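You operate a simulated robot arm through the tools that you are given. There is no shell and no other tool. Be economical: measure what you need, move in short steps, check, and stop when the job is done.

You run a simulated robot arm. Do the job below in one go: nothing can be reset, and whatever is moved stays where it is left.

JOB
Pack the yellow roll on the divider in the brown carton.
Fine: fit the divider first, seat the roll on it, then shut both flaps; leave the other roll.

Only the result counts: the job must be done as asked and must still hold three seconds after the hand-in. Knocking over, shifting, dropping, spilling or breaking anything else fails it.

ROBOT AND FRAMES
A 6-joint arm with a two-finger parallel gripper, fixed in place. Base frame: the origin is at the foot of the arm, x ahead of it, y to its left, z up; the work surface is at about z = 0. Units: mm, degrees, N and s.
With the tool pointing down near the work surface it reaches from about 140 to 580 mm from the base axis. Its first joint turns from -66.0 to 66.0 degrees. Payload 2.1 kg.
Tool frame: the origin (TCP) lies between the finger pads and is the grasp point; the fingertips stand 30 mm ahead of it; z points along the fingers, y is the line along which they close. Largest opening 94 mm; finger width 28, thickness 10; the body of the gripper, 50 by 96 mm, starts 55 mm behind the TCP.
Orientation is told as [roll, pitch, yaw] about the base's x, y, z axes, in that order, counted from this pose: with the fingers straight down and closing along the base's y, the tool's x points along the base's -x, its y along +y and its z along -z.

CONTROLS
- The arm moves only by the tool drive_tool. Its argument "plan" is text: rows parted by semicolons, each of 7 numbers parted by spaces: the finger opening in mm, from 0 to 94, then the shift along the base's x, y, z in mm, then the turn, a rotation vector about the base's x, y, z in degrees. In form: grip tx ty tz rx ry rz; .... A call has 1 to 8 rows; each row is the pose to reach, as a shift and turn from the pose commanded when the call began. Each row takes 0.2 s and may step no farther than 50 mm and 8.6 degrees from the row before; otherwise, or with a gripper value out of range, the whole call is refused. A pose out of reach is approached as far as the arm can. The call stops where the force on the tool passes 40 N (or 10 N more than at its start, if that is more) or the arm is blocked; 0.2 s more then pass. Each finger travels about 72 mm/s and halts on what it meets, pressing with about 24 N; the grip force reading is that of the motor and also rises with nothing between the fingers. The clock runs only during rows and for 0.2 s after the last one: add rows that repeat a pose to give the fingers time. It gives the time, the measured TCP pose, the force on the tool (base axes), the opening and the grip force at its end, in the units of the frame above (readings bear some noise).
- Cameras (640 x 400 px; columns grow to the right, rows downward): "scene" is fixed at [60.5, -372.7, 494.1]; the picture's right is [0.76, -0.65, 0.00], its down [-0.30, -0.35, -0.89] and it looks along [0.57, 0.68, -0.46] (base axes); focal length 257 px, centre (320, 200). "wrist" rides on the gripper at [-37, 0, -58] in the tool frame; the picture's right is [0.00, -1.00, 0.00], its down [0.97, 0.00, -0.24] and it looks along [0.24, 0.00, 0.97] (tool axes); focal length 218 px, centre (320, 200). There is no depth. A picture from a camera that has moved, and an enlarged one, comes with that camera's place and axes in the base frame and with its lens.
- snapshot(camera): a new picture of that camera. No time passes.
- zoom(camera, box): a new picture of the part [left, top, right, bottom] of that camera's present view, enlarged. No time passes.
- sign_off(): hands the job in; it is judged then, once.

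Go step by step. Nothing tells you positions but the pictures and the camera data: compare them with the known pose of the tool, close in by small moves and look again before you grip or let go. The budget is 120 turns and 84 pictures, counting those below and the enlarged ones. Unless the task says otherwise, let go and move clear before handing in, and close with one line.

The tools are called as a command line: name --argument value ..., lists and objects as JSON in quotes. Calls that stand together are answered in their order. drive_tool: Moves the arm, as the interface text tells. Its arguments: {"type":"object","properties":{"plan":{"type":"string"}},"required":["plan"]} The other tools are called the same way: snapshot (camera) takes a picture; zoom (camera, box) takes an enlarged picture of a part of a camera's view; sign_off () hands the job in.

At the start:

```text
time_s: 0.0
tool_pos: [254.7, 108.7, 409.4]
tcp_rot: [0.1, -0.2, 0.0]
force: [0.1, -0.3, -0.2]
grip_width: 94.0
grip_force: 0.0
```

scene: 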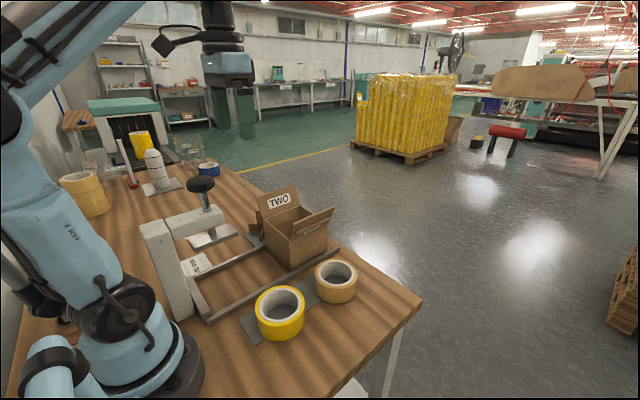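
wrist: 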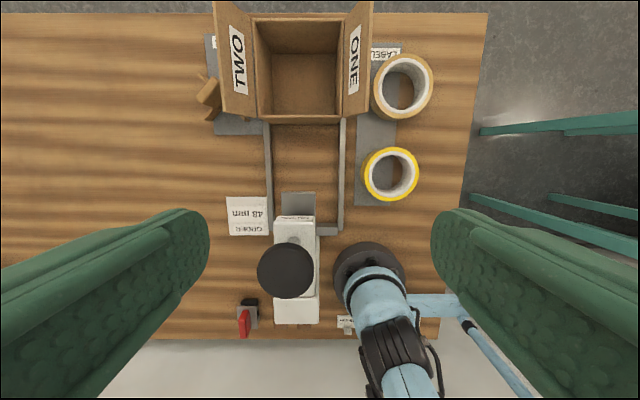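

I see a brown carton with two flaps (TWO, ONE), two rolls beside it, and a divider probably on the left of the carton. I'll look closer first.

zoom --camera "wrist" --box '[180, 0, 460, 175]'

zoom --camera "scene" --box '[180, 170, 400, 345]'

zoom --camera "wrist" --box '[200, 170, 440, 340]'

```text
2.29 times, centred on (320, 88) of wrist
camera zoom: at [293.1, 109.8, 468.7], right [0.0, -1.0, 0.0], down [-0.97, 0.0, 0.24], along [-0.24, 0.0, -0.97], focal length 499 px, centre (320, 457)
```

zoom: 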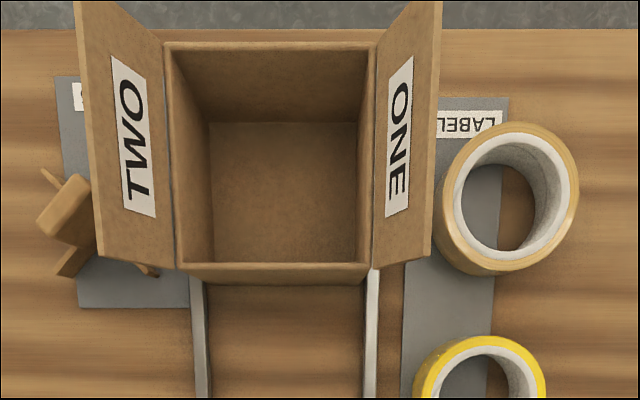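

```text
2.29 times, centred on (290, 258) of scene
camera zoom: at [60.5, -372.7, 494.1], right [0.76, -0.65, 0.0], down [-0.3, -0.35, -0.89], along [0.57, 0.68, -0.46], focal length 586 px, centre (389, 69)
```

zoom: 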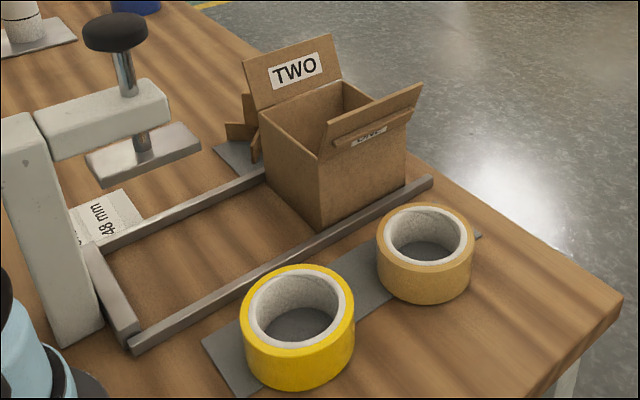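

```text
2.35 times, centred on (320, 255) of wrist
camera zoom: at [293.1, 109.8, 468.7], right [0.0, -1.0, 0.0], down [-0.97, 0.0, 0.24], along [-0.24, 0.0, -0.97], focal length 514 px, centre (320, 71)
```

zoom: 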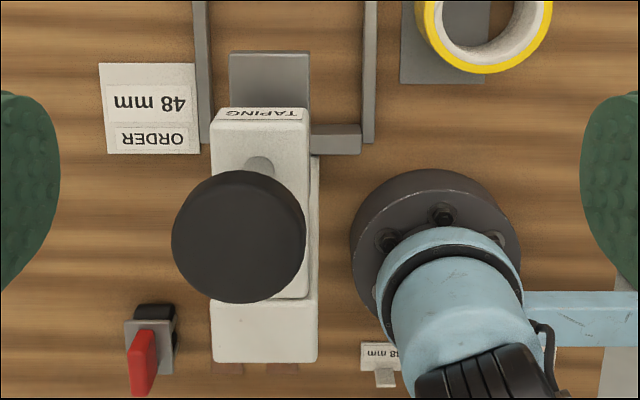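

The divider seems to lie left of the carton, half hidden by flap TWO. I'll move over it to look.

drive_tool --plan "94 20 40 0 0 0 0; 94 40 80 0 0 0 0; 94 60 120 0 0 0 0; 94 80 160 0 0 0 0; 94 90 200 0 0 0 0; 94 90 200 0 0 0 0"

snapshot --camera "wrist"

```text
time_s: 1.4
tool_pos: [328.5, 284.6, 385.9]
tcp_rot: [0.2, -0.2, 0.0]
force: [-0.5, 0.4, 0.4]
grip_width: 94.0
grip_force: 0.0
out of reach, approached as far as the arm can: row 4, 5, 6
```

```text
78 pictures are left
camera wrist: at [366.5, 285.9, 445.5], right [0.0, -1.0, 0.0], down [-0.97, 0.0, 0.24], along [-0.24, 0.0, -0.97], focal length 218 px, centre (320, 200)
```

wrist: 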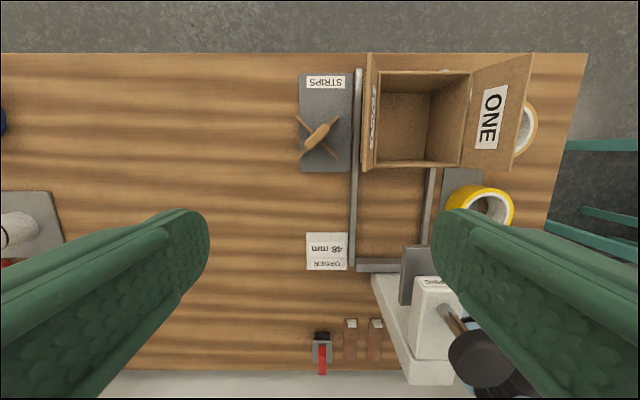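

zoom --camera "wrist" --box '[260, 50, 420, 180]'

zoom --camera "wrist" --box '[280, 40, 560, 215]'

```text
3.08 times, centred on (340, 115) of wrist
camera zoom: at [366.5, 285.9, 445.5], right [0.0, -1.0, 0.0], down [-0.97, 0.0, 0.24], along [-0.24, 0.0, -0.97], focal length 672 px, centre (258, 462)
```

zoom: 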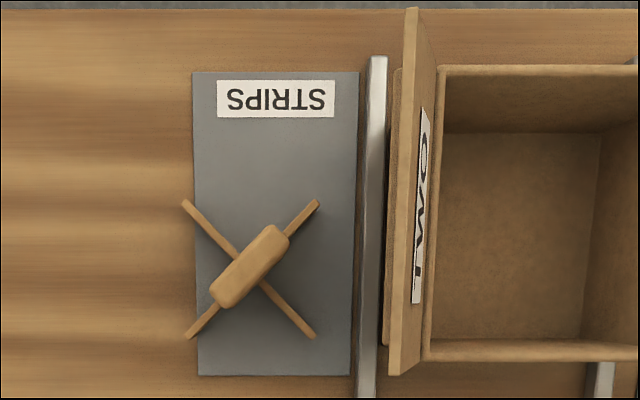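

```text
2.29 times, centred on (420, 128) of wrist
camera zoom: at [366.5, 285.9, 445.5], right [0.0, -1.0, 0.0], down [-0.97, 0.0, 0.24], along [-0.24, 0.0, -0.97], focal length 499 px, centre (91, 366)
```

zoom: 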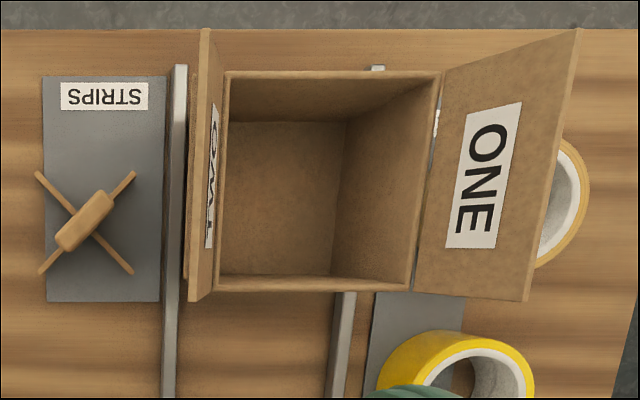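

The divider is a low cross (about 30 mm high) with a tall handle at 45° near (381, 290). The carton's rim is at about z=107, x 335–468, y 73–206. Closing in for better measurement.

drive_tool --plan "94 10 2 -40 0 0 0; 94 20 4 -80 0 0 0; 94 22 6 -125 0 0 0; 94 22 6 -125 0 0 0"

snapshot --camera "wrist"

zoom --camera "scene" --box '[230, 170, 360, 280]'

```text
time_s: 2.4
tool_pos: [352.5, 285.7, 263.0]
tcp_rot: [0.1, -0.2, 0.0]
force: [-0.2, -0.5, -0.2]
grip_width: 93.8
grip_force: 0.1
```

```text
75 pictures are left
camera wrist: at [390.5, 288.6, 322.4], right [0.0, -1.0, 0.0], down [-0.97, 0.0, 0.24], along [-0.24, 0.0, -0.97], focal length 218 px, centre (320, 200)
```

wrist: 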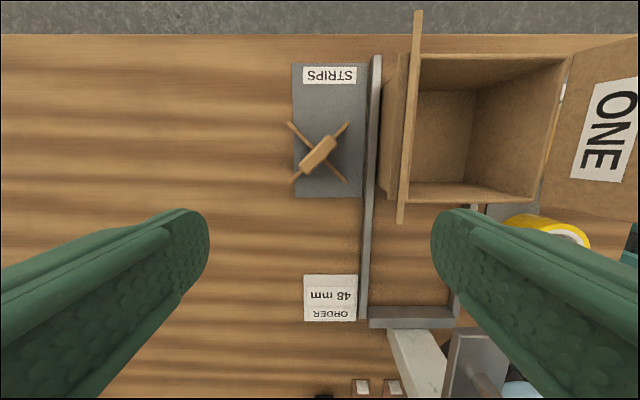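

```text
3.64 times, centred on (295, 225) of scene
camera zoom: at [60.5, -372.7, 494.1], right [0.76, -0.65, 0.0], down [-0.3, -0.35, -0.89], along [0.57, 0.68, -0.46], focal length 933 px, centre (411, 109)
```

zoom: 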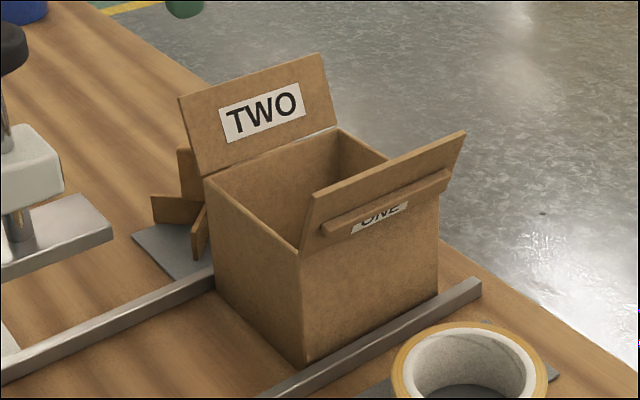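

zoom --camera "wrist" --box '[270, 100, 370, 200]'

zoom --camera "scene" --box '[225, 200, 315, 260]'

```text
4.00 times, centred on (320, 150) of wrist
camera zoom: at [390.5, 288.6, 322.4], right [0.0, -1.0, 0.0], down [-0.97, 0.0, 0.24], along [-0.24, 0.0, -0.97], focal length 873 px, centre (320, 400)
```

zoom: 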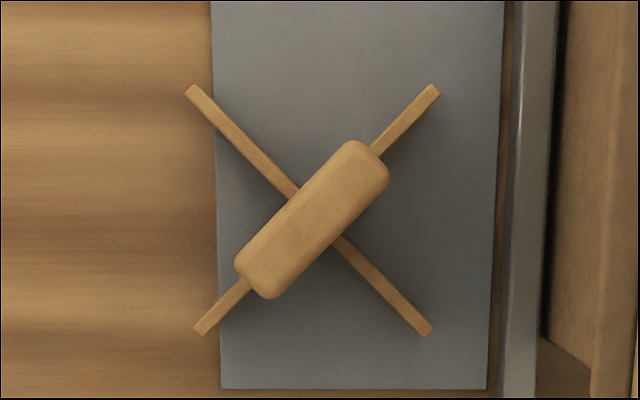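

```text
6.67 times, centred on (270, 230) of scene
camera zoom: at [60.5, -372.7, 494.1], right [0.76, -0.65, 0.0], down [-0.3, -0.35, -0.89], along [0.57, 0.68, -0.46], focal length 1710 px, centre (653, 0)
```

zoom: 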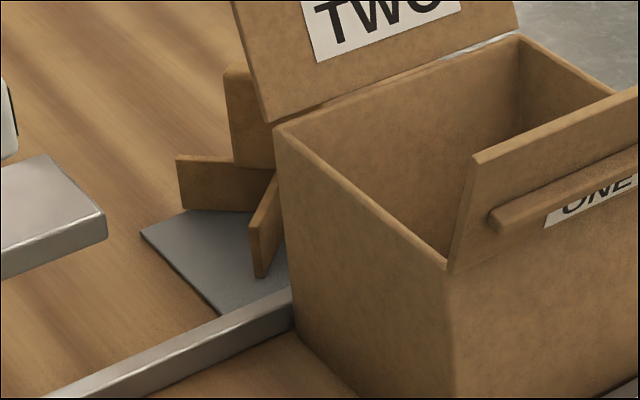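

Handle centre is about (381, 291), top z≈84, along the (+x,−y) diagonal; cross spans ≈109 mm tip to tip. Now I'll measure the carton interior and the roll from above.

drive_tool --plan "94 0 -40 10 0 0 0; 94 5 -80 20 0 0 0; 94 10 -120 20 0 0 0; 94 15 -150 20 0 0 0; 94 15 -150 20 0 0 0"

zoom --camera "wrist" --box '[220, 50, 420, 250]'

snapshot --camera "wrist"

```text
time_s: 3.6
tool_pos: [364.4, 139.4, 281.3]
tcp_rot: [0.1, -0.2, 0.0]
force: [0.7, -0.7, -0.2]
grip_width: 94.0
grip_force: 0.0
```

```text
2.00 times, centred on (320, 150) of wrist
camera zoom: at [402.9, 140.4, 340.3], right [0.0, -1.0, 0.0], down [-0.97, 0.0, 0.24], along [-0.24, 0.0, -0.97], focal length 436 px, centre (320, 300)
```

zoom: 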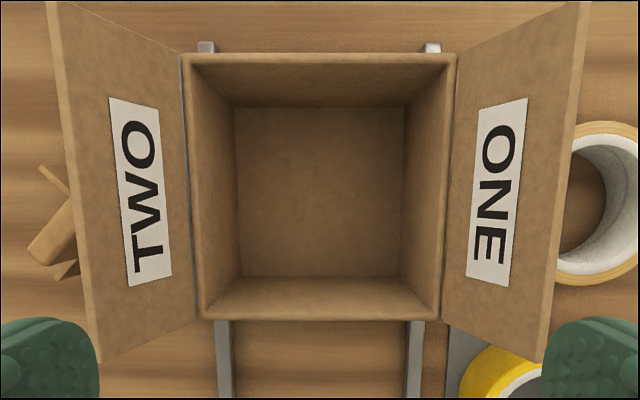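

```text
70 pictures are left
camera wrist: at [402.9, 140.4, 340.3], right [0.0, -1.0, 0.0], down [-0.97, 0.0, 0.24], along [-0.24, 0.0, -0.97], focal length 218 px, centre (320, 200)
```

wrist: 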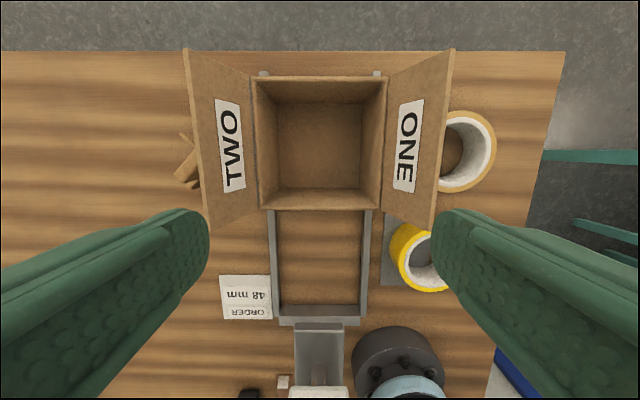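

Carton interior is ≈122 mm square, centre ≈(401, 141). Next I'll measure the yellow roll.

drive_tool --plan "94 -30 -33 0 0 0 0; 94 -60 -66 0 0 0 0; 94 -90 -100 0 0 0 0; 94 -120 -133 0 0 0 0; 94 -150 -166 0 0 0 0; 94 -150 -166 0 0 0 0"

snapshot --camera "wrist"

zoom --camera "wrist" --box '[220, 50, 420, 250]'

```text
time_s: 5.0
tool_pos: [212.5, -27.7, 282.4]
tcp_rot: [0.1, -0.2, 0.0]
force: [0.1, -0.2, 0.0]
grip_width: 93.8
grip_force: 0.1
```

```text
69 pictures are left
camera wrist: at [251.4, -26.3, 341.1], right [0.0, -1.0, 0.0], down [-0.97, 0.0, 0.24], along [-0.24, 0.0, -0.97], focal length 218 px, centre (320, 200)
```

wrist: 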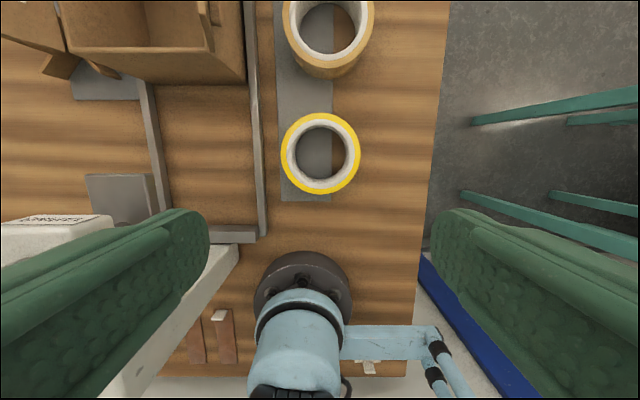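

```text
2.00 times, centred on (320, 150) of wrist
camera zoom: at [251.4, -26.3, 341.1], right [0.0, -1.0, 0.0], down [-0.97, 0.0, 0.24], along [-0.24, 0.0, -0.97], focal length 436 px, centre (320, 300)
```

zoom: 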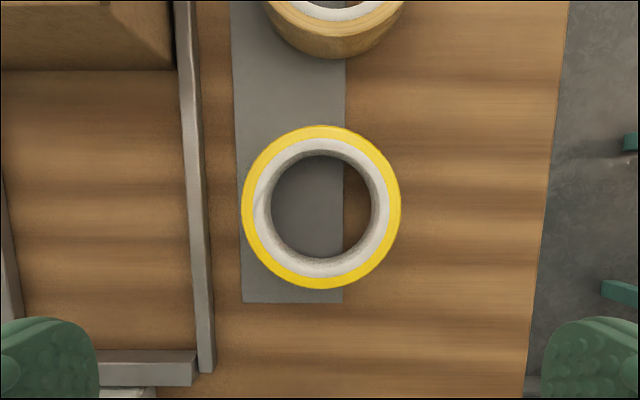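

Yellow roll: centre ≈(242.6, −27), OD≈105, core ID≈78. The divider cross (109) fits the carton square-on, so I'll grip its handle at −45° yaw. Moving above it now.

drive_tool --plan "60 20 40 0 0 0 -5; 60 40 80 0 0 0 -10; 60 60 120 0 0 0 -16; 60 80 160 0 0 0 -22; 60 100 200 0 0 0 -28; 60 120 240 0 0 0 -34; 60 140 280 -5 0 0 -40; 60 163 323 -10 0 0 -45"

snapshot --camera "wrist"

```text
time_s: 6.8
tool_pos: [377.0, 294.7, 271.5]
tcp_rot: [0.1, -0.2, -45.1]
force: [0.8, 0.1, -0.3]
grip_width: 60.0
grip_force: 0.2
```

```text
67 pictures are left
camera wrist: at [404.1, 270.8, 330.3], right [-0.71, -0.71, 0.0], down [-0.69, 0.69, 0.24], along [-0.17, 0.17, -0.97], focal length 218 px, centre (320, 200)
```

wrist: 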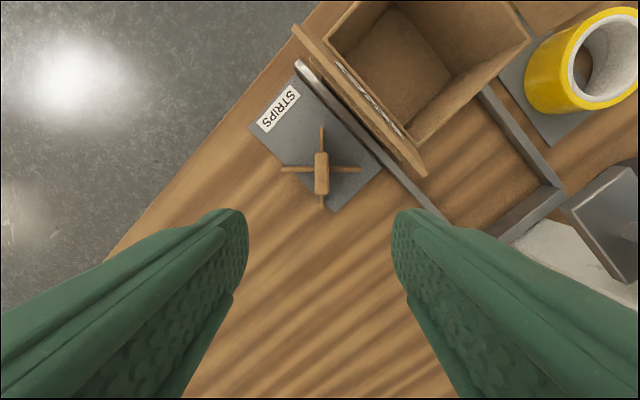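

Aligned with the handle at 45°. Descending partway to check alignment.

drive_tool --plan "60 0 1 -45 0 0 0; 60 0 1 -90 0 0 0; 60 0 1 -125 0 0 0; 60 0 1 -125 0 0 0"

snapshot --camera "wrist"

snapshot --camera "scene"

```text
time_s: 7.8
tool_pos: [377.3, 293.7, 146.0]
tcp_rot: [0.1, -0.2, -44.9]
force: [0.3, 0.3, 0.1]
grip_width: 59.8
grip_force: 0.0
```

```text
66 pictures are left
camera wrist: at [404.3, 270.0, 205.5], right [-0.71, -0.71, 0.0], down [-0.69, 0.69, 0.24], along [-0.17, 0.17, -0.97], focal length 218 px, centre (320, 200)
```

wrist: 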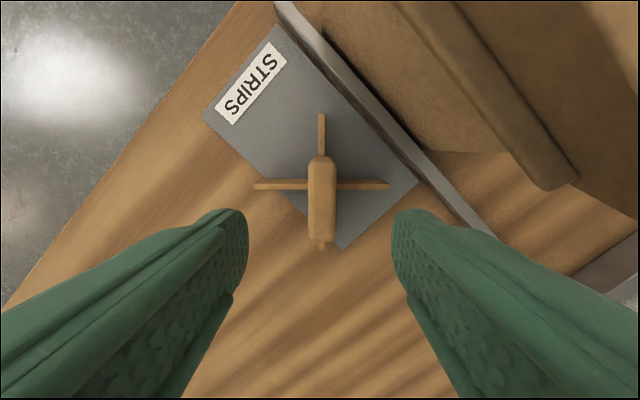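

```text
65 pictures are left
```

scene: 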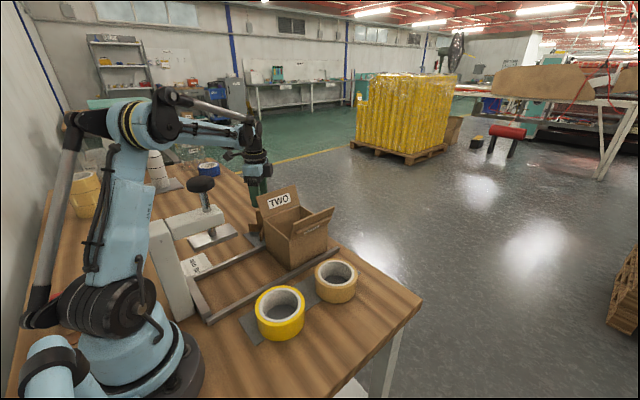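

Centred on the handle. Descending to grip height.

drive_tool --plan "60 0 0.5 -30 0 0 0; 60 0 0.5 -55 0 0 0; 60 0 0.5 -72 0 0 0; 60 0 0.5 -72 0 0 0"

snapshot --camera "wrist"

zoom --camera "scene" --box '[210, 140, 350, 260]'

```text
time_s: 8.8
tool_pos: [375.9, 298.2, 73.9]
tcp_rot: [0.0, -0.3, -44.9]
force: [0.6, -1.2, -0.3]
grip_width: 60.1
grip_force: 0.0
```

```text
64 pictures are left
camera wrist: at [403.2, 273.3, 133.7], right [-0.71, -0.71, 0.0], down [-0.69, 0.69, 0.24], along [-0.17, 0.17, -0.97], focal length 218 px, centre (320, 200)
```

wrist: 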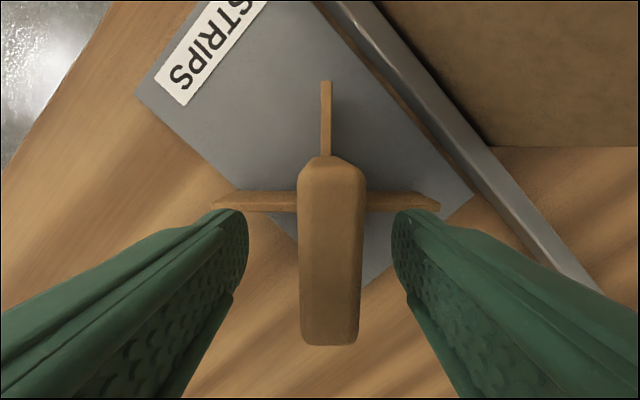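

```text
3.33 times, centred on (280, 200) of scene
camera zoom: at [60.5, -372.7, 494.1], right [0.76, -0.65, 0.0], down [-0.3, -0.35, -0.89], along [0.57, 0.68, -0.46], focal length 855 px, centre (453, 200)
```

zoom: 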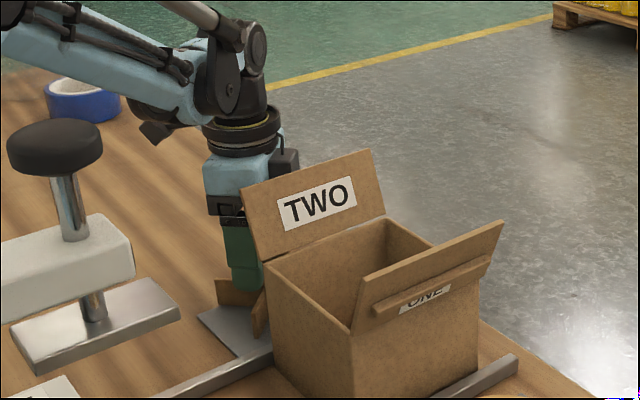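

Handle is ~3 mm to image right of the finger midline; correct by (−2,−2) and close.

drive_tool --plan "60 -2 -2.5 0 0 0 0; 60 -2 -2.5 0 0 0 0; 40 -2 -2.5 0 0 0 0; 20 -2 -2.5 0 0 0 0; 0 -2 -2.5 0 0 0 0; 0 -2 -2.5 0 0 0 0"

snapshot --camera "wrist"

```text
time_s: 10.2
tool_pos: [374.0, 296.2, 73.8]
tcp_rot: [0.1, -0.3, -45.0]
force: [0.9, -0.8, 0.4]
grip_width: 19.6
grip_force: 24.4
```

```text
62 pictures are left
camera wrist: at [401.3, 271.2, 133.9], right [-0.71, -0.71, 0.0], down [-0.69, 0.69, 0.24], along [-0.17, 0.17, -0.97], focal length 218 px, centre (320, 200)
```

wrist: 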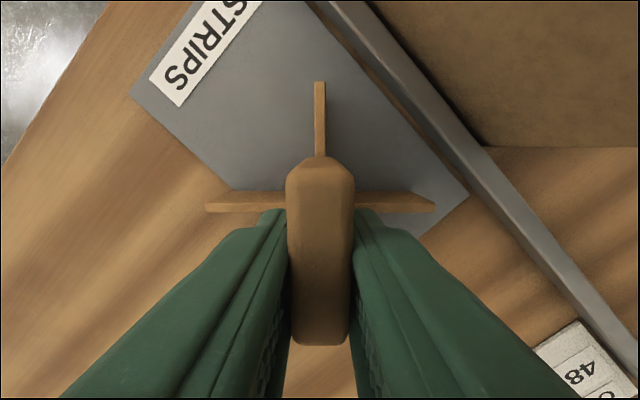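

Gripped (19.6 mm). Lifting straight up, then check it hangs level.

drive_tool --plan "0 0 0 20 0 0 0; 0 0 0 60 0 0 0; 0 0 0 105 0 0 0; 0 0 0 150 0 0 0; 0 0 0 195 0 0 0; 0 0 0 195 0 0 0"

snapshot --camera "wrist"

zoom --camera "scene" --box '[210, 120, 350, 240]'

```text
time_s: 11.6
tool_pos: [374.7, 294.9, 271.4]
tcp_rot: [0.1, -0.2, -45.0]
force: [-0.2, -0.3, -0.8]
grip_width: 19.4
grip_force: 23.4
```

```text
61 pictures are left
camera wrist: at [400.7, 270.1, 330.9], right [-0.71, -0.71, 0.0], down [-0.69, 0.69, 0.24], along [-0.17, 0.17, -0.97], focal length 218 px, centre (320, 200)
```

wrist: 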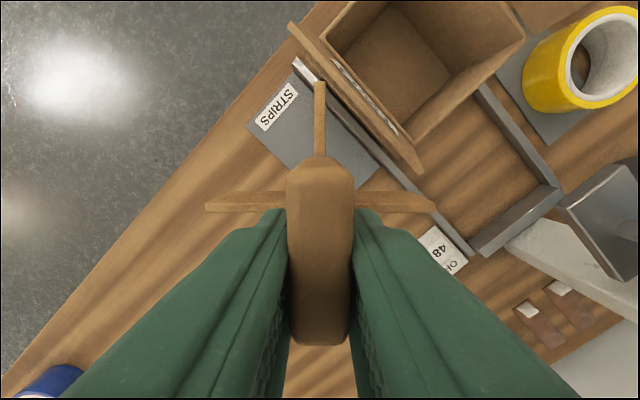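

```text
3.33 times, centred on (280, 180) of scene
camera zoom: at [60.5, -372.7, 494.1], right [0.76, -0.65, 0.0], down [-0.3, -0.35, -0.89], along [0.57, 0.68, -0.46], focal length 855 px, centre (453, 267)
```

zoom: 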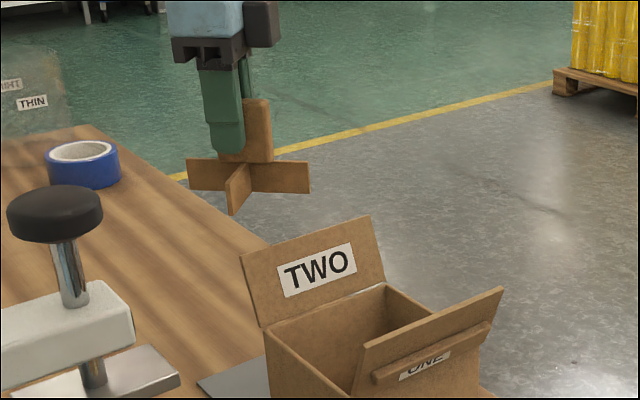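

Held level. Moving over the carton and turning to yaw 0 so the cross is square to the walls.

drive_tool --plan "0 2 -20 0 0 0 7; 0 5 -45 0 0 0 14; 0 8 -70 0 0 0 21; 0 11 -95 0 0 0 29; 0 14 -125 0 0 0 37; 0 17 -154 0 0 0 45; 0 17 -154 0 0 0 45"

snapshot --camera "wrist"

```text
time_s: 13.2
tool_pos: [393.1, 139.8, 268.4]
tcp_rot: [0.2, -0.1, 0.1]
force: [1.1, -0.4, 0.0]
grip_width: 19.5
grip_force: 23.8
```

```text
59 pictures are left
camera wrist: at [432.4, 141.7, 327.8], right [0.0, -1.0, 0.0], down [-0.97, 0.0, 0.24], along [-0.24, 0.0, -0.97], focal length 218 px, centre (320, 200)
```

wrist: 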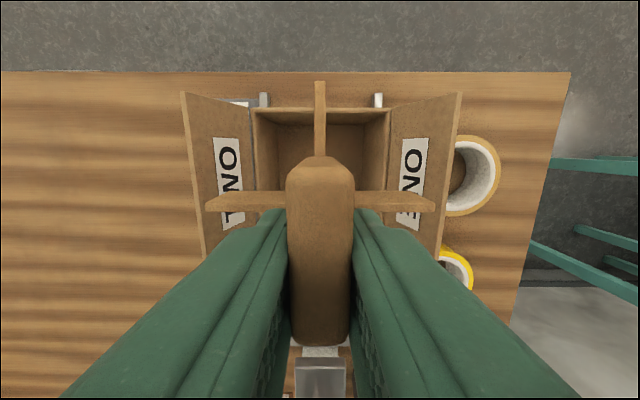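

Nicely centred; shift x −2 and descend to just above the rim to check.

drive_tool --plan "0 -2 0 -40 0 0 0; 0 -2 0 -78 0 0 0; 0 -2 0 -78 0 0 0"

snapshot --camera "wrist"

zoom --camera "scene" --box '[220, 120, 380, 280]'

```text
time_s: 14.0
tool_pos: [389.8, 142.5, 190.4]
tcp_rot: [0.1, -0.2, 0.0]
force: [0.5, 0.2, -0.1]
grip_width: 19.3
grip_force: 24.2
```

```text
58 pictures are left
camera wrist: at [428.2, 144.2, 249.7], right [0.0, -1.0, 0.0], down [-0.97, 0.0, 0.24], along [-0.24, 0.0, -0.97], focal length 218 px, centre (320, 200)
```

wrist: 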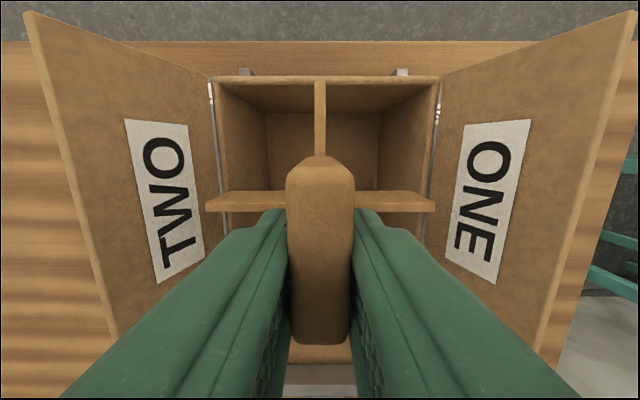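

```text
2.50 times, centred on (300, 200) of scene
camera zoom: at [60.5, -372.7, 494.1], right [0.76, -0.65, 0.0], down [-0.3, -0.35, -0.89], along [0.57, 0.68, -0.46], focal length 641 px, centre (370, 200)
```

zoom: 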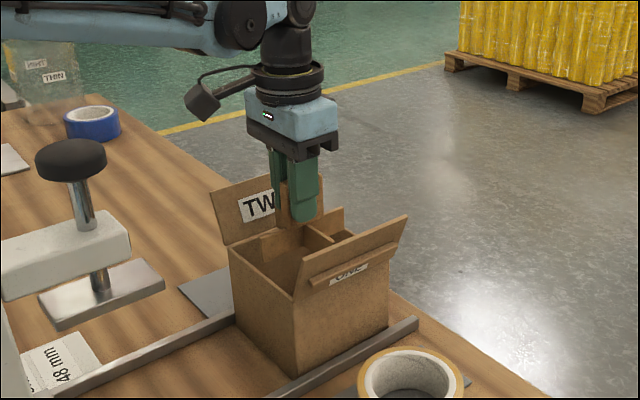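

Adjusting +1.5 x, −2 y and lowering into the carton.

drive_tool --plan "0 1.5 -2 -10 0 0 0; 0 1.5 -2 -40 0 0 0; 0 1.5 -2 -70 0 0 0; 0 1.5 -2 -95 0 0 0; 0 1.5 -2 -102 0 0 0; 0 1.5 -2 -102 0 0 0"

snapshot --camera "wrist"

```text
time_s: 15.4
tool_pos: [391.1, 139.4, 88.5]
tcp_rot: [0.1, -0.1, 0.1]
force: [-0.9, -1.2, -0.5]
grip_width: 19.6
grip_force: 23.8
```

```text
56 pictures are left
camera wrist: at [429.9, 141.1, 148.1], right [0.0, -1.0, 0.0], down [-0.97, 0.0, 0.24], along [-0.24, 0.0, -0.97], focal length 218 px, centre (320, 200)
```

wrist: 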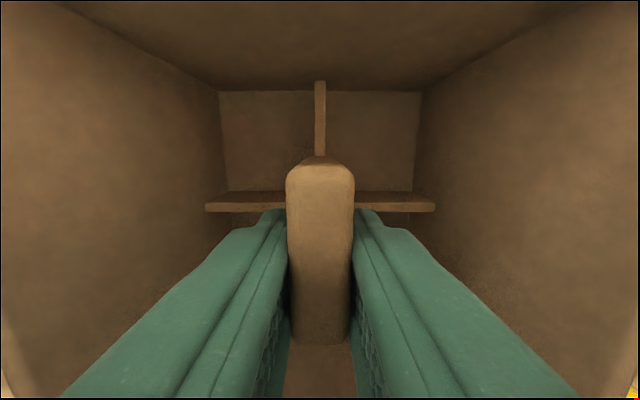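

Inside with no contact. Now feel for the floor in 2 mm steps.

drive_tool --plan "0 0 0 -3 0 0 0; 0 0 0 -5 0 0 0; 0 0 0 -7 0 0 0; 0 0 0 -8.5 0 0 0"

```text
time_s: 16.4
tool_pos: [390.8, 139.7, 81.3]
tcp_rot: [0.1, -0.2, -0.1]
force: [-1.1, -0.1, -0.1]
grip_width: 19.5
grip_force: 23.9
```

drive_tool --plan "0 0 0 -1.5 0 0 0; 0 0 0 -3 0 0 0; 0 0 0 -3 0 0 0"

```text
time_s: 17.2
tool_pos: [390.7, 138.6, 78.4]
tcp_rot: [0.0, -0.2, 0.0]
force: [-0.9, 0.7, -1.2]
grip_width: 19.6
grip_force: 24.0
```

drive_tool --plan "0 0 0 -1 0 0 0; 0 0 0 -2 0 0 0; 0 0 0 -2 0 0 0"

```text
time_s: 18.0
tool_pos: [390.6, 138.9, 76.0]
tcp_rot: [0.1, -0.2, 0.0]
force: [0.0, 1.7, 6.3]
grip_width: 19.5
grip_force: 24.0
```

Floor contact (6 N). Releasing and rising clear.

drive_tool --plan "30 0 0 0.5 0 0 0; 45 0 0 0.5 0 0 0; 45 0 0 0.5 0 0 0; 45 0 0 40 0 0 0; 45 0 0 85 0 0 0; 45 0 0 130 0 0 0; 45 0 0 175 0 0 0; 45 0 0 190 0 0 0"

drive_tool --plan "45 -15 0 0 0 0 0; 45 -30 0 0 0 0 0; 45 -30 0 0 0 0 0"

zoom --camera "wrist" --box '[220, 50, 420, 250]'

```text
time_s: 19.8
tool_pos: [393.6, 140.1, 265.8]
tcp_rot: [0.1, -0.2, -0.1]
force: [0.5, 0.0, 0.6]
grip_width: 44.9
grip_force: 0.0
```

```text
time_s: 20.6
tool_pos: [362.4, 139.2, 266.4]
tcp_rot: [0.1, -0.1, 0.0]
force: [-0.5, 0.6, -0.1]
grip_width: 45.0
grip_force: 0.0
```

```text
2.00 times, centred on (320, 150) of wrist
camera zoom: at [400.8, 140.9, 326.1], right [0.0, -1.0, 0.0], down [-0.97, 0.0, 0.24], along [-0.24, 0.0, -0.97], focal length 436 px, centre (320, 300)
```

zoom: 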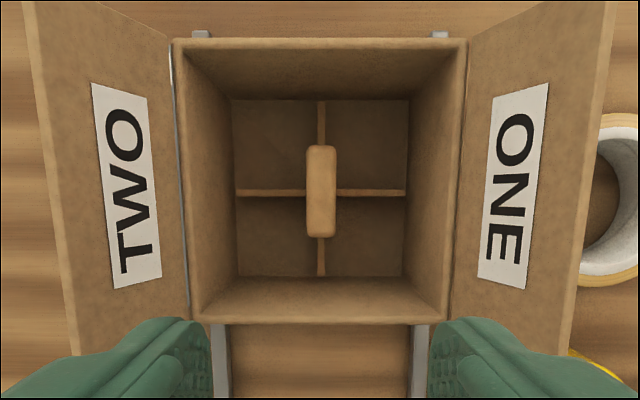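

Divider is fitted square and centred. Now to the yellow roll, to grip it from inside the core by opening the fingers.

drive_tool --plan "30 -24 -33 0 0 0 0; 30 -48 -66 0 0 0 0; 30 -72 -100 0 0 0 0; 30 -96 -133 0 0 0 0; 30 -119.5 -166 0 0 0 0; 30 -119.5 -166 -40 0 0 0; 30 -119.5 -166 -80 0 0 0; 30 -119.5 -166 -120 0 0 0"

drive_tool --plan "30 0 0 0 0 0 0; 30 0 0 0 0 0 0"

snapshot --camera "wrist"

zoom --camera "scene" --box '[220, 230, 380, 350]'

```text
time_s: 22.4
tool_pos: [243.3, -28.1, 148.6]
tcp_rot: [0.1, -0.3, 0.0]
force: [0.4, -0.4, 0.1]
grip_width: 30.2
grip_force: 0.1
```

```text
time_s: 23.0
tool_pos: [243.3, -26.9, 149.3]
tcp_rot: [0.1, -0.2, -0.1]
force: [0.7, 0.3, -0.1]
grip_width: 29.9
grip_force: 0.0
```

```text
54 pictures are left
camera wrist: at [281.2, -26.4, 208.0], right [0.0, -1.0, 0.0], down [-0.97, 0.0, 0.24], along [-0.24, 0.0, -0.97], focal length 218 px, centre (320, 200)
```

wrist: 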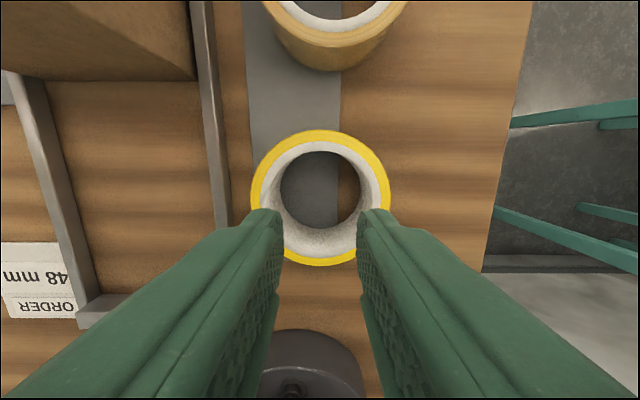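

```text
3.33 times, centred on (300, 290) of scene
camera zoom: at [60.5, -372.7, 494.1], right [0.76, -0.65, 0.0], down [-0.3, -0.35, -0.89], along [0.57, 0.68, -0.46], focal length 855 px, centre (387, -100)
```

zoom: 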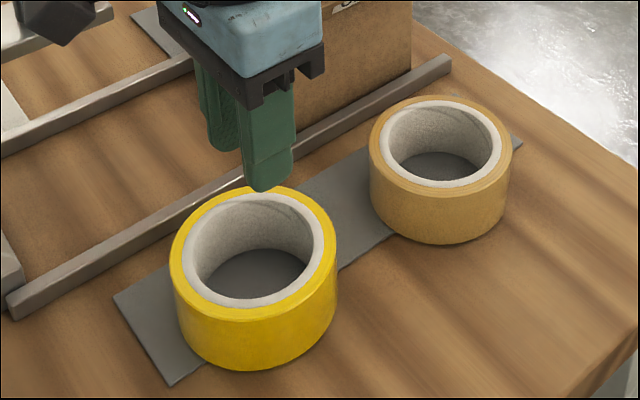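

Tool is centred over the core. Descending into it with the fingers partly closed.

drive_tool --plan "30 -0.5 0 -40 0 0 0; 30 -0.5 0 -75 0 0 0; 30 -0.5 0 -100 0 0 0; 30 -0.5 0 -109 0 0 0; 30 -0.5 0 -109 0 0 0"

snapshot --camera "wrist"

zoom --camera "scene" --box '[220, 230, 380, 350]'

```text
time_s: 24.2
tool_pos: [240.4, -23.1, 37.1]
tcp_rot: [0.1, -0.2, 0.0]
force: [0.2, -0.5, -0.4]
grip_width: 30.2
grip_force: 0.1
```

```text
52 pictures are left
camera wrist: at [278.7, -23.4, 96.5], right [0.0, -1.0, 0.0], down [-0.97, 0.0, 0.24], along [-0.24, 0.0, -0.97], focal length 218 px, centre (320, 200)
```

wrist: 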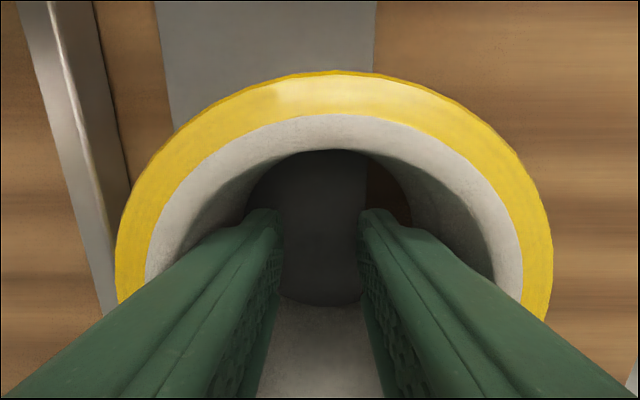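

```text
3.33 times, centred on (300, 290) of scene
camera zoom: at [60.5, -372.7, 494.1], right [0.76, -0.65, 0.0], down [-0.3, -0.35, -0.89], along [0.57, 0.68, -0.46], focal length 855 px, centre (387, -100)
```

zoom: 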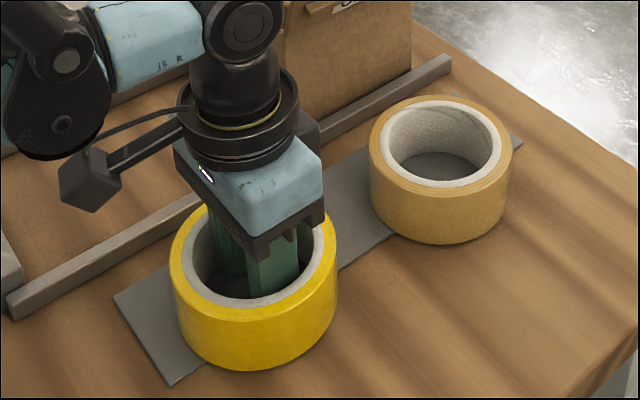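

Roll is ~3 mm toward −y of the tool; correct, then open the fingers against the core.

drive_tool --plan "30 0 -3.2 2 0 0 0; 30 0 -3.2 2 0 0 0; 45 0 -3.2 2 0 0 0; 60 0 -3.2 2 0 0 0; 70 0 -3.2 2 0 0 0; 70 0 -3.2 2 0 0 0; 70 0 -3.2 2 0 0 0"

snapshot --camera "wrist"

```text
time_s: 25.8
tool_pos: [240.3, -29.7, 40.1]
tcp_rot: [0.2, -0.3, 0.0]
force: [0.2, 0.7, 0.0]
grip_width: 39.1
grip_force: 0.0
```

```text
50 pictures are left
camera wrist: at [279.2, -28.2, 99.2], right [0.0, -1.0, 0.0], down [-0.97, 0.0, 0.24], along [-0.24, 0.0, -0.97], focal length 218 px, centre (320, 200)
```

wrist: 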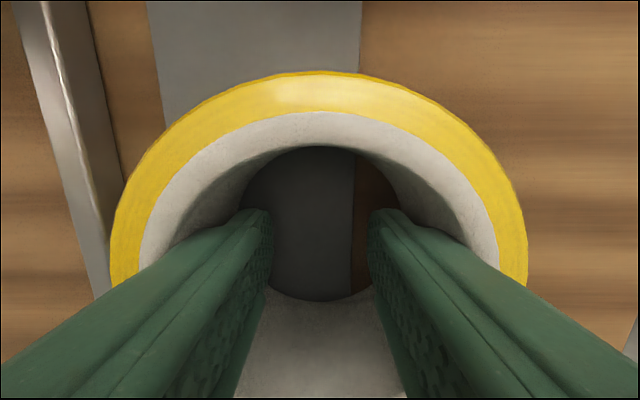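

Fingers stopped at 39 mm, which suggests contact with the core, though the force reads 0. Test with a small lift.

drive_tool --plan "94 0 0 0 0 0 0; 94 0 0 0 0 0 0; 94 0 0 5 0 0 0; 94 0 0 12 0 0 0; 94 0 0 12 0 0 0"

snapshot --camera "wrist"

zoom --camera "scene" --box '[220, 230, 380, 350]'

```text
time_s: 27.0
tool_pos: [241.1, -30.7, 49.4]
tcp_rot: [0.1, -0.2, -0.1]
force: [-0.7, 0.3, -1.8]
grip_width: 39.3
grip_force: 0.1
```

```text
49 pictures are left
camera wrist: at [279.8, -28.3, 109.9], right [0.0, -1.0, 0.0], down [-0.97, 0.0, 0.24], along [-0.24, 0.0, -0.97], focal length 218 px, centre (320, 200)
```

wrist: 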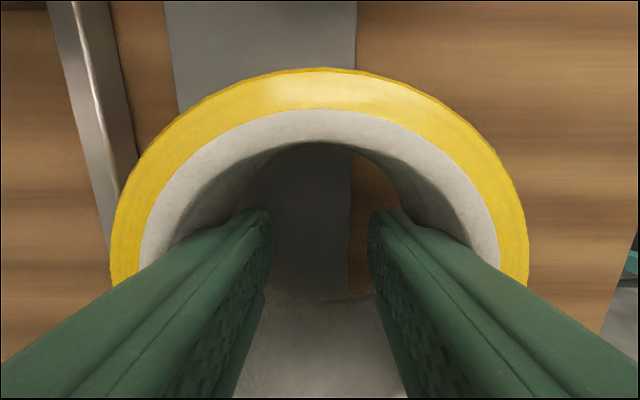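

```text
3.33 times, centred on (300, 290) of scene
camera zoom: at [60.5, -372.7, 494.1], right [0.76, -0.65, 0.0], down [-0.3, -0.35, -0.89], along [0.57, 0.68, -0.46], focal length 855 px, centre (387, -100)
```

zoom: 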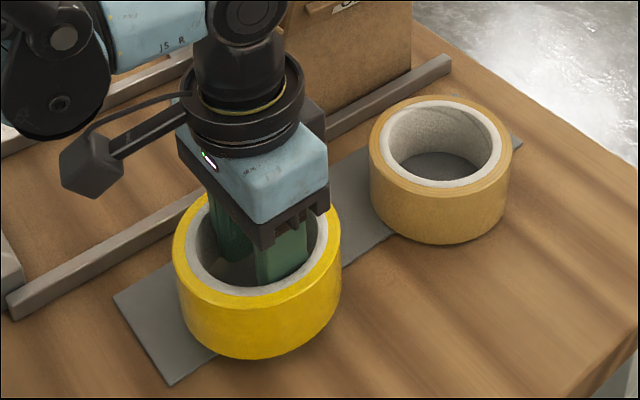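

The expanding grip carries the roll. Lifting it high above the flaps.

drive_tool --plan "94 0 0 30 0 0 0; 94 0 0 65 0 0 0; 94 0 0 100 0 0 0; 94 0 0 135 0 0 0; 94 0 0 170 0 0 0; 94 0 0 200 0 0 0; 94 0 0 200 0 0 0"

zoom --camera "scene" --box '[200, 120, 400, 320]'

```text
time_s: 28.6
tool_pos: [238.9, -28.7, 252.0]
tcp_rot: [0.0, -0.1, 0.0]
force: [-0.2, 0.6, -1.3]
grip_width: 39.4
grip_force: 0.1
```

```text
2.00 times, centred on (300, 220) of scene
camera zoom: at [60.5, -372.7, 494.1], right [0.76, -0.65, 0.0], down [-0.3, -0.35, -0.89], along [0.57, 0.68, -0.46], focal length 513 px, centre (360, 160)
```

zoom: 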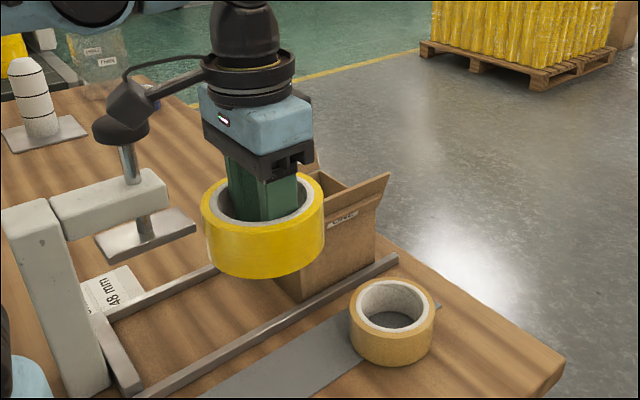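

Roll held level. Moving over the carton.

drive_tool --plan "94 27 28 0 0 0 0; 94 54 56 0 0 0 0; 94 81 84 0 0 0 0; 94 108 112 0 0 0 0; 94 135 140 0 0 0 0; 94 160 169 0 0 0 0; 94 160 169 0 0 0 0"

snapshot --camera "wrist"

```text
time_s: 30.2
tool_pos: [400.0, 141.7, 251.5]
tcp_rot: [0.1, -0.1, 0.0]
force: [-1.0, -0.4, -1.5]
grip_width: 39.6
grip_force: 0.0
```

```text
46 pictures are left
camera wrist: at [438.9, 143.4, 310.3], right [0.0, -1.0, 0.0], down [-0.97, 0.0, 0.24], along [-0.24, 0.0, -0.97], focal length 218 px, centre (320, 200)
```

wrist: 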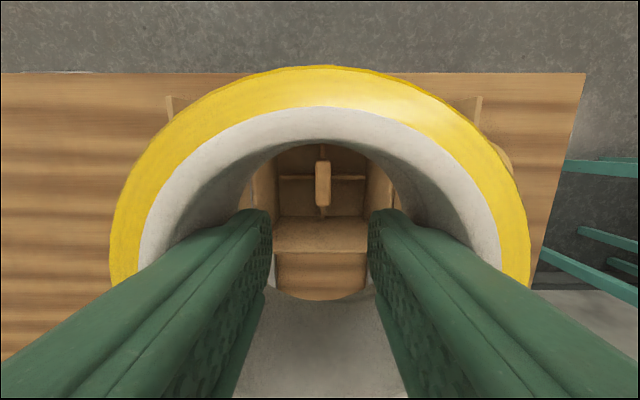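

Nearly centred; correct (+1, −1.5) and lower to just above the rim.

drive_tool --plan "94 1 -1.5 -40 0 0 0; 94 1 -1.5 -85 0 0 0; 94 1 -1.5 -85 0 0 0"

snapshot --camera "wrist"

zoom --camera "scene" --box '[220, 150, 360, 280]'

```text
time_s: 31.0
tool_pos: [402.1, 140.3, 165.0]
tcp_rot: [0.1, -0.2, 0.0]
force: [-0.1, -0.9, -1.0]
grip_width: 39.5
grip_force: 0.0
```

```text
45 pictures are left
camera wrist: at [439.9, 140.8, 224.5], right [0.0, -1.0, 0.0], down [-0.97, 0.0, 0.24], along [-0.24, 0.0, -0.97], focal length 218 px, centre (320, 200)
```

wrist: 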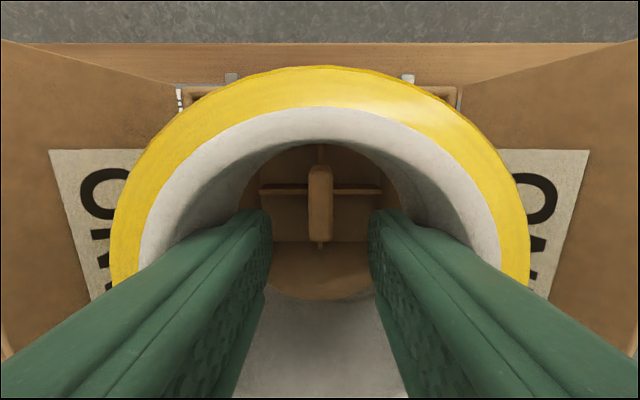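

```text
3.08 times, centred on (290, 215) of scene
camera zoom: at [60.5, -372.7, 494.1], right [0.76, -0.65, 0.0], down [-0.3, -0.35, -0.89], along [0.57, 0.68, -0.46], focal length 789 px, centre (412, 154)
```

zoom: 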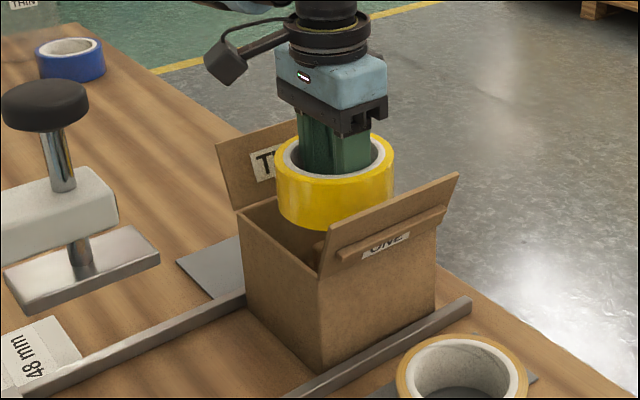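

Centred on handle and carton. Lowering the roll in.

drive_tool --plan "94 -1 0 -15 0 0 0; 94 -1 0 -32 0 0 0; 94 -1 0 -50 0 0 0; 94 -1 0 -66 0 0 0; 94 -1 0 -78 0 0 0; 94 -1 0 -82 0 0 0; 94 -1 0 -82 0 0 0"

snapshot --camera "wrist"

```text
time_s: 32.6
tool_pos: [401.1, 139.4, 83.4]
tcp_rot: [0.1, -0.2, 0.0]
force: [0.0, -0.1, -0.9]
grip_width: 39.8
grip_force: 0.0
```

```text
43 pictures are left
camera wrist: at [438.6, 140.5, 143.9], right [0.0, -1.0, 0.0], down [-0.97, 0.0, 0.24], along [-0.24, 0.0, -0.97], focal length 218 px, centre (320, 200)
```

wrist: 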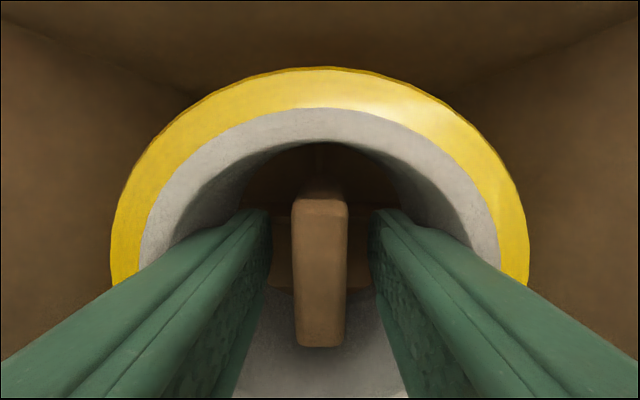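

Handle is inside the core with no contact. Feeling down for the strips.

drive_tool --plan "94 0 0 -2 0 0 0; 94 0 0 -4 0 0 0; 94 0 0 -5.5 0 0 0; 94 0 0 -5.5 0 0 0"

```text
time_s: 33.6
tool_pos: [402.1, 138.6, 77.9]
tcp_rot: [0.1, -0.1, 0.0]
force: [0.1, 0.2, -0.9]
grip_width: 39.6
grip_force: 0.0
```

drive_tool --plan "94 0 0 -1.5 0 0 0; 94 0 0 -3 0 0 0; 94 0 0 -3 0 0 0"

```text
time_s: 34.4
tool_pos: [401.3, 140.3, 74.7]
tcp_rot: [0.1, -0.4, -0.1]
force: [0.3, -0.7, -1.6]
grip_width: 39.6
grip_force: 0.0
```

drive_tool --plan "94 0 0 -1.5 0 0 0; 94 0 0 -3 0 0 0; 94 0 0 -3 0 0 0"

```text
time_s: 35.2
tool_pos: [401.5, 136.7, 73.4]
tcp_rot: [0.1, -0.1, 0.0]
force: [0.3, 0.3, -1.6]
grip_width: 39.8
grip_force: 0.0
```

drive_tool --plan "94 0 0 -1.5 0 0 0; 94 0 0 -3 0 0 0; 94 0 0 -3 0 0 0"

```text
time_s: 36.0
tool_pos: [399.3, 139.1, 70.6]
tcp_rot: [0.1, -0.1, 0.0]
force: [-0.5, 0.3, 30.5]
grip_width: 39.6
grip_force: 0.0
```

Seated firmly (30 N). Easing up, closing the fingers a little to let go, and rising.

drive_tool --plan "94 0 0 1.5 0 0 0; 32 0 0 1.5 0 0 0; 32 0 0 1.5 0 0 0; 32 0 0 1.5 0 0 0"

snapshot --camera "wrist"

```text
time_s: 37.0
tool_pos: [400.2, 137.7, 73.7]
tcp_rot: [0.1, -0.2, 0.0]
force: [0.4, -1.3, 0.6]
grip_width: 32.1
grip_force: 0.0
```

```text
42 pictures are left
camera wrist: at [438.5, 139.6, 131.9], right [0.0, -1.0, 0.0], down [-0.97, 0.0, 0.24], along [-0.24, 0.0, -0.97], focal length 218 px, centre (320, 200)
```

wrist: 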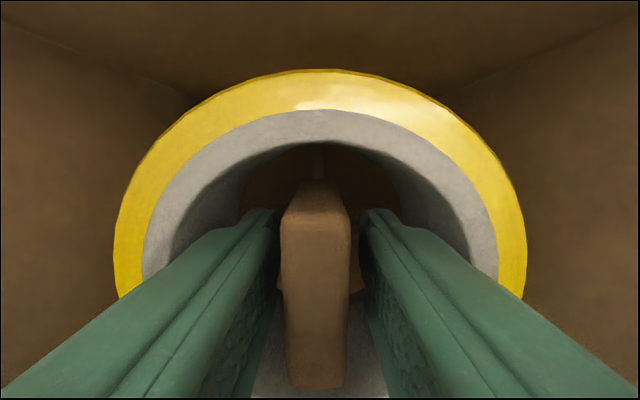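

drive_tool --plan "32 0 0 10 0 0 0; 32 0 0 40 0 0 0; 32 0 0 80 0 0 0; 32 0 0 120 0 0 0; 32 -10 0 160 0 0 0; 32 -20 0 190 0 0 0; 32 -30 0 190 0 0 0; 32 -30 0 190 0 0 0"

zoom --camera "wrist" --box '[220, 50, 420, 250]'

zoom --camera "scene" --box '[220, 150, 360, 280]'

```text
time_s: 38.8
tool_pos: [370.1, 137.8, 263.6]
tcp_rot: [0.1, -0.2, 0.0]
force: [0.4, 0.2, -0.4]
grip_width: 32.1
grip_force: 0.0
```

```text
2.00 times, centred on (320, 150) of wrist
camera zoom: at [409.5, 139.3, 323.0], right [0.0, -1.0, 0.0], down [-0.97, 0.0, 0.24], along [-0.24, 0.0, -0.97], focal length 436 px, centre (320, 300)
```

zoom: 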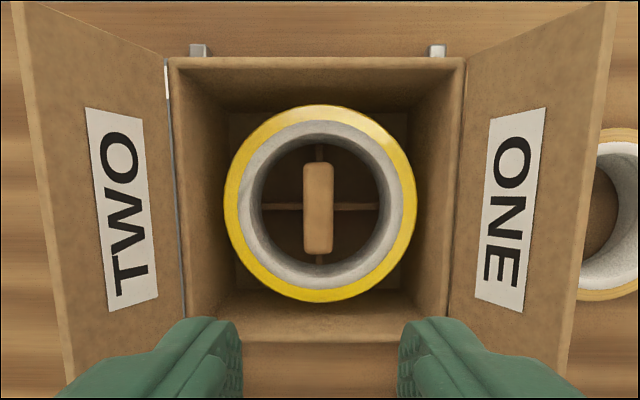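

```text
3.08 times, centred on (290, 215) of scene
camera zoom: at [60.5, -372.7, 494.1], right [0.76, -0.65, 0.0], down [-0.3, -0.35, -0.89], along [0.57, 0.68, -0.46], focal length 789 px, centre (412, 154)
```

zoom: 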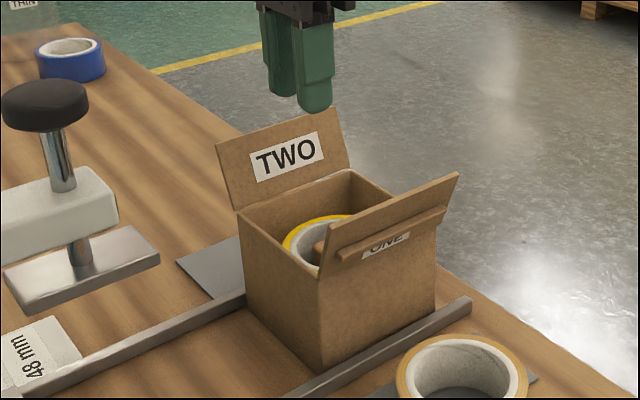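

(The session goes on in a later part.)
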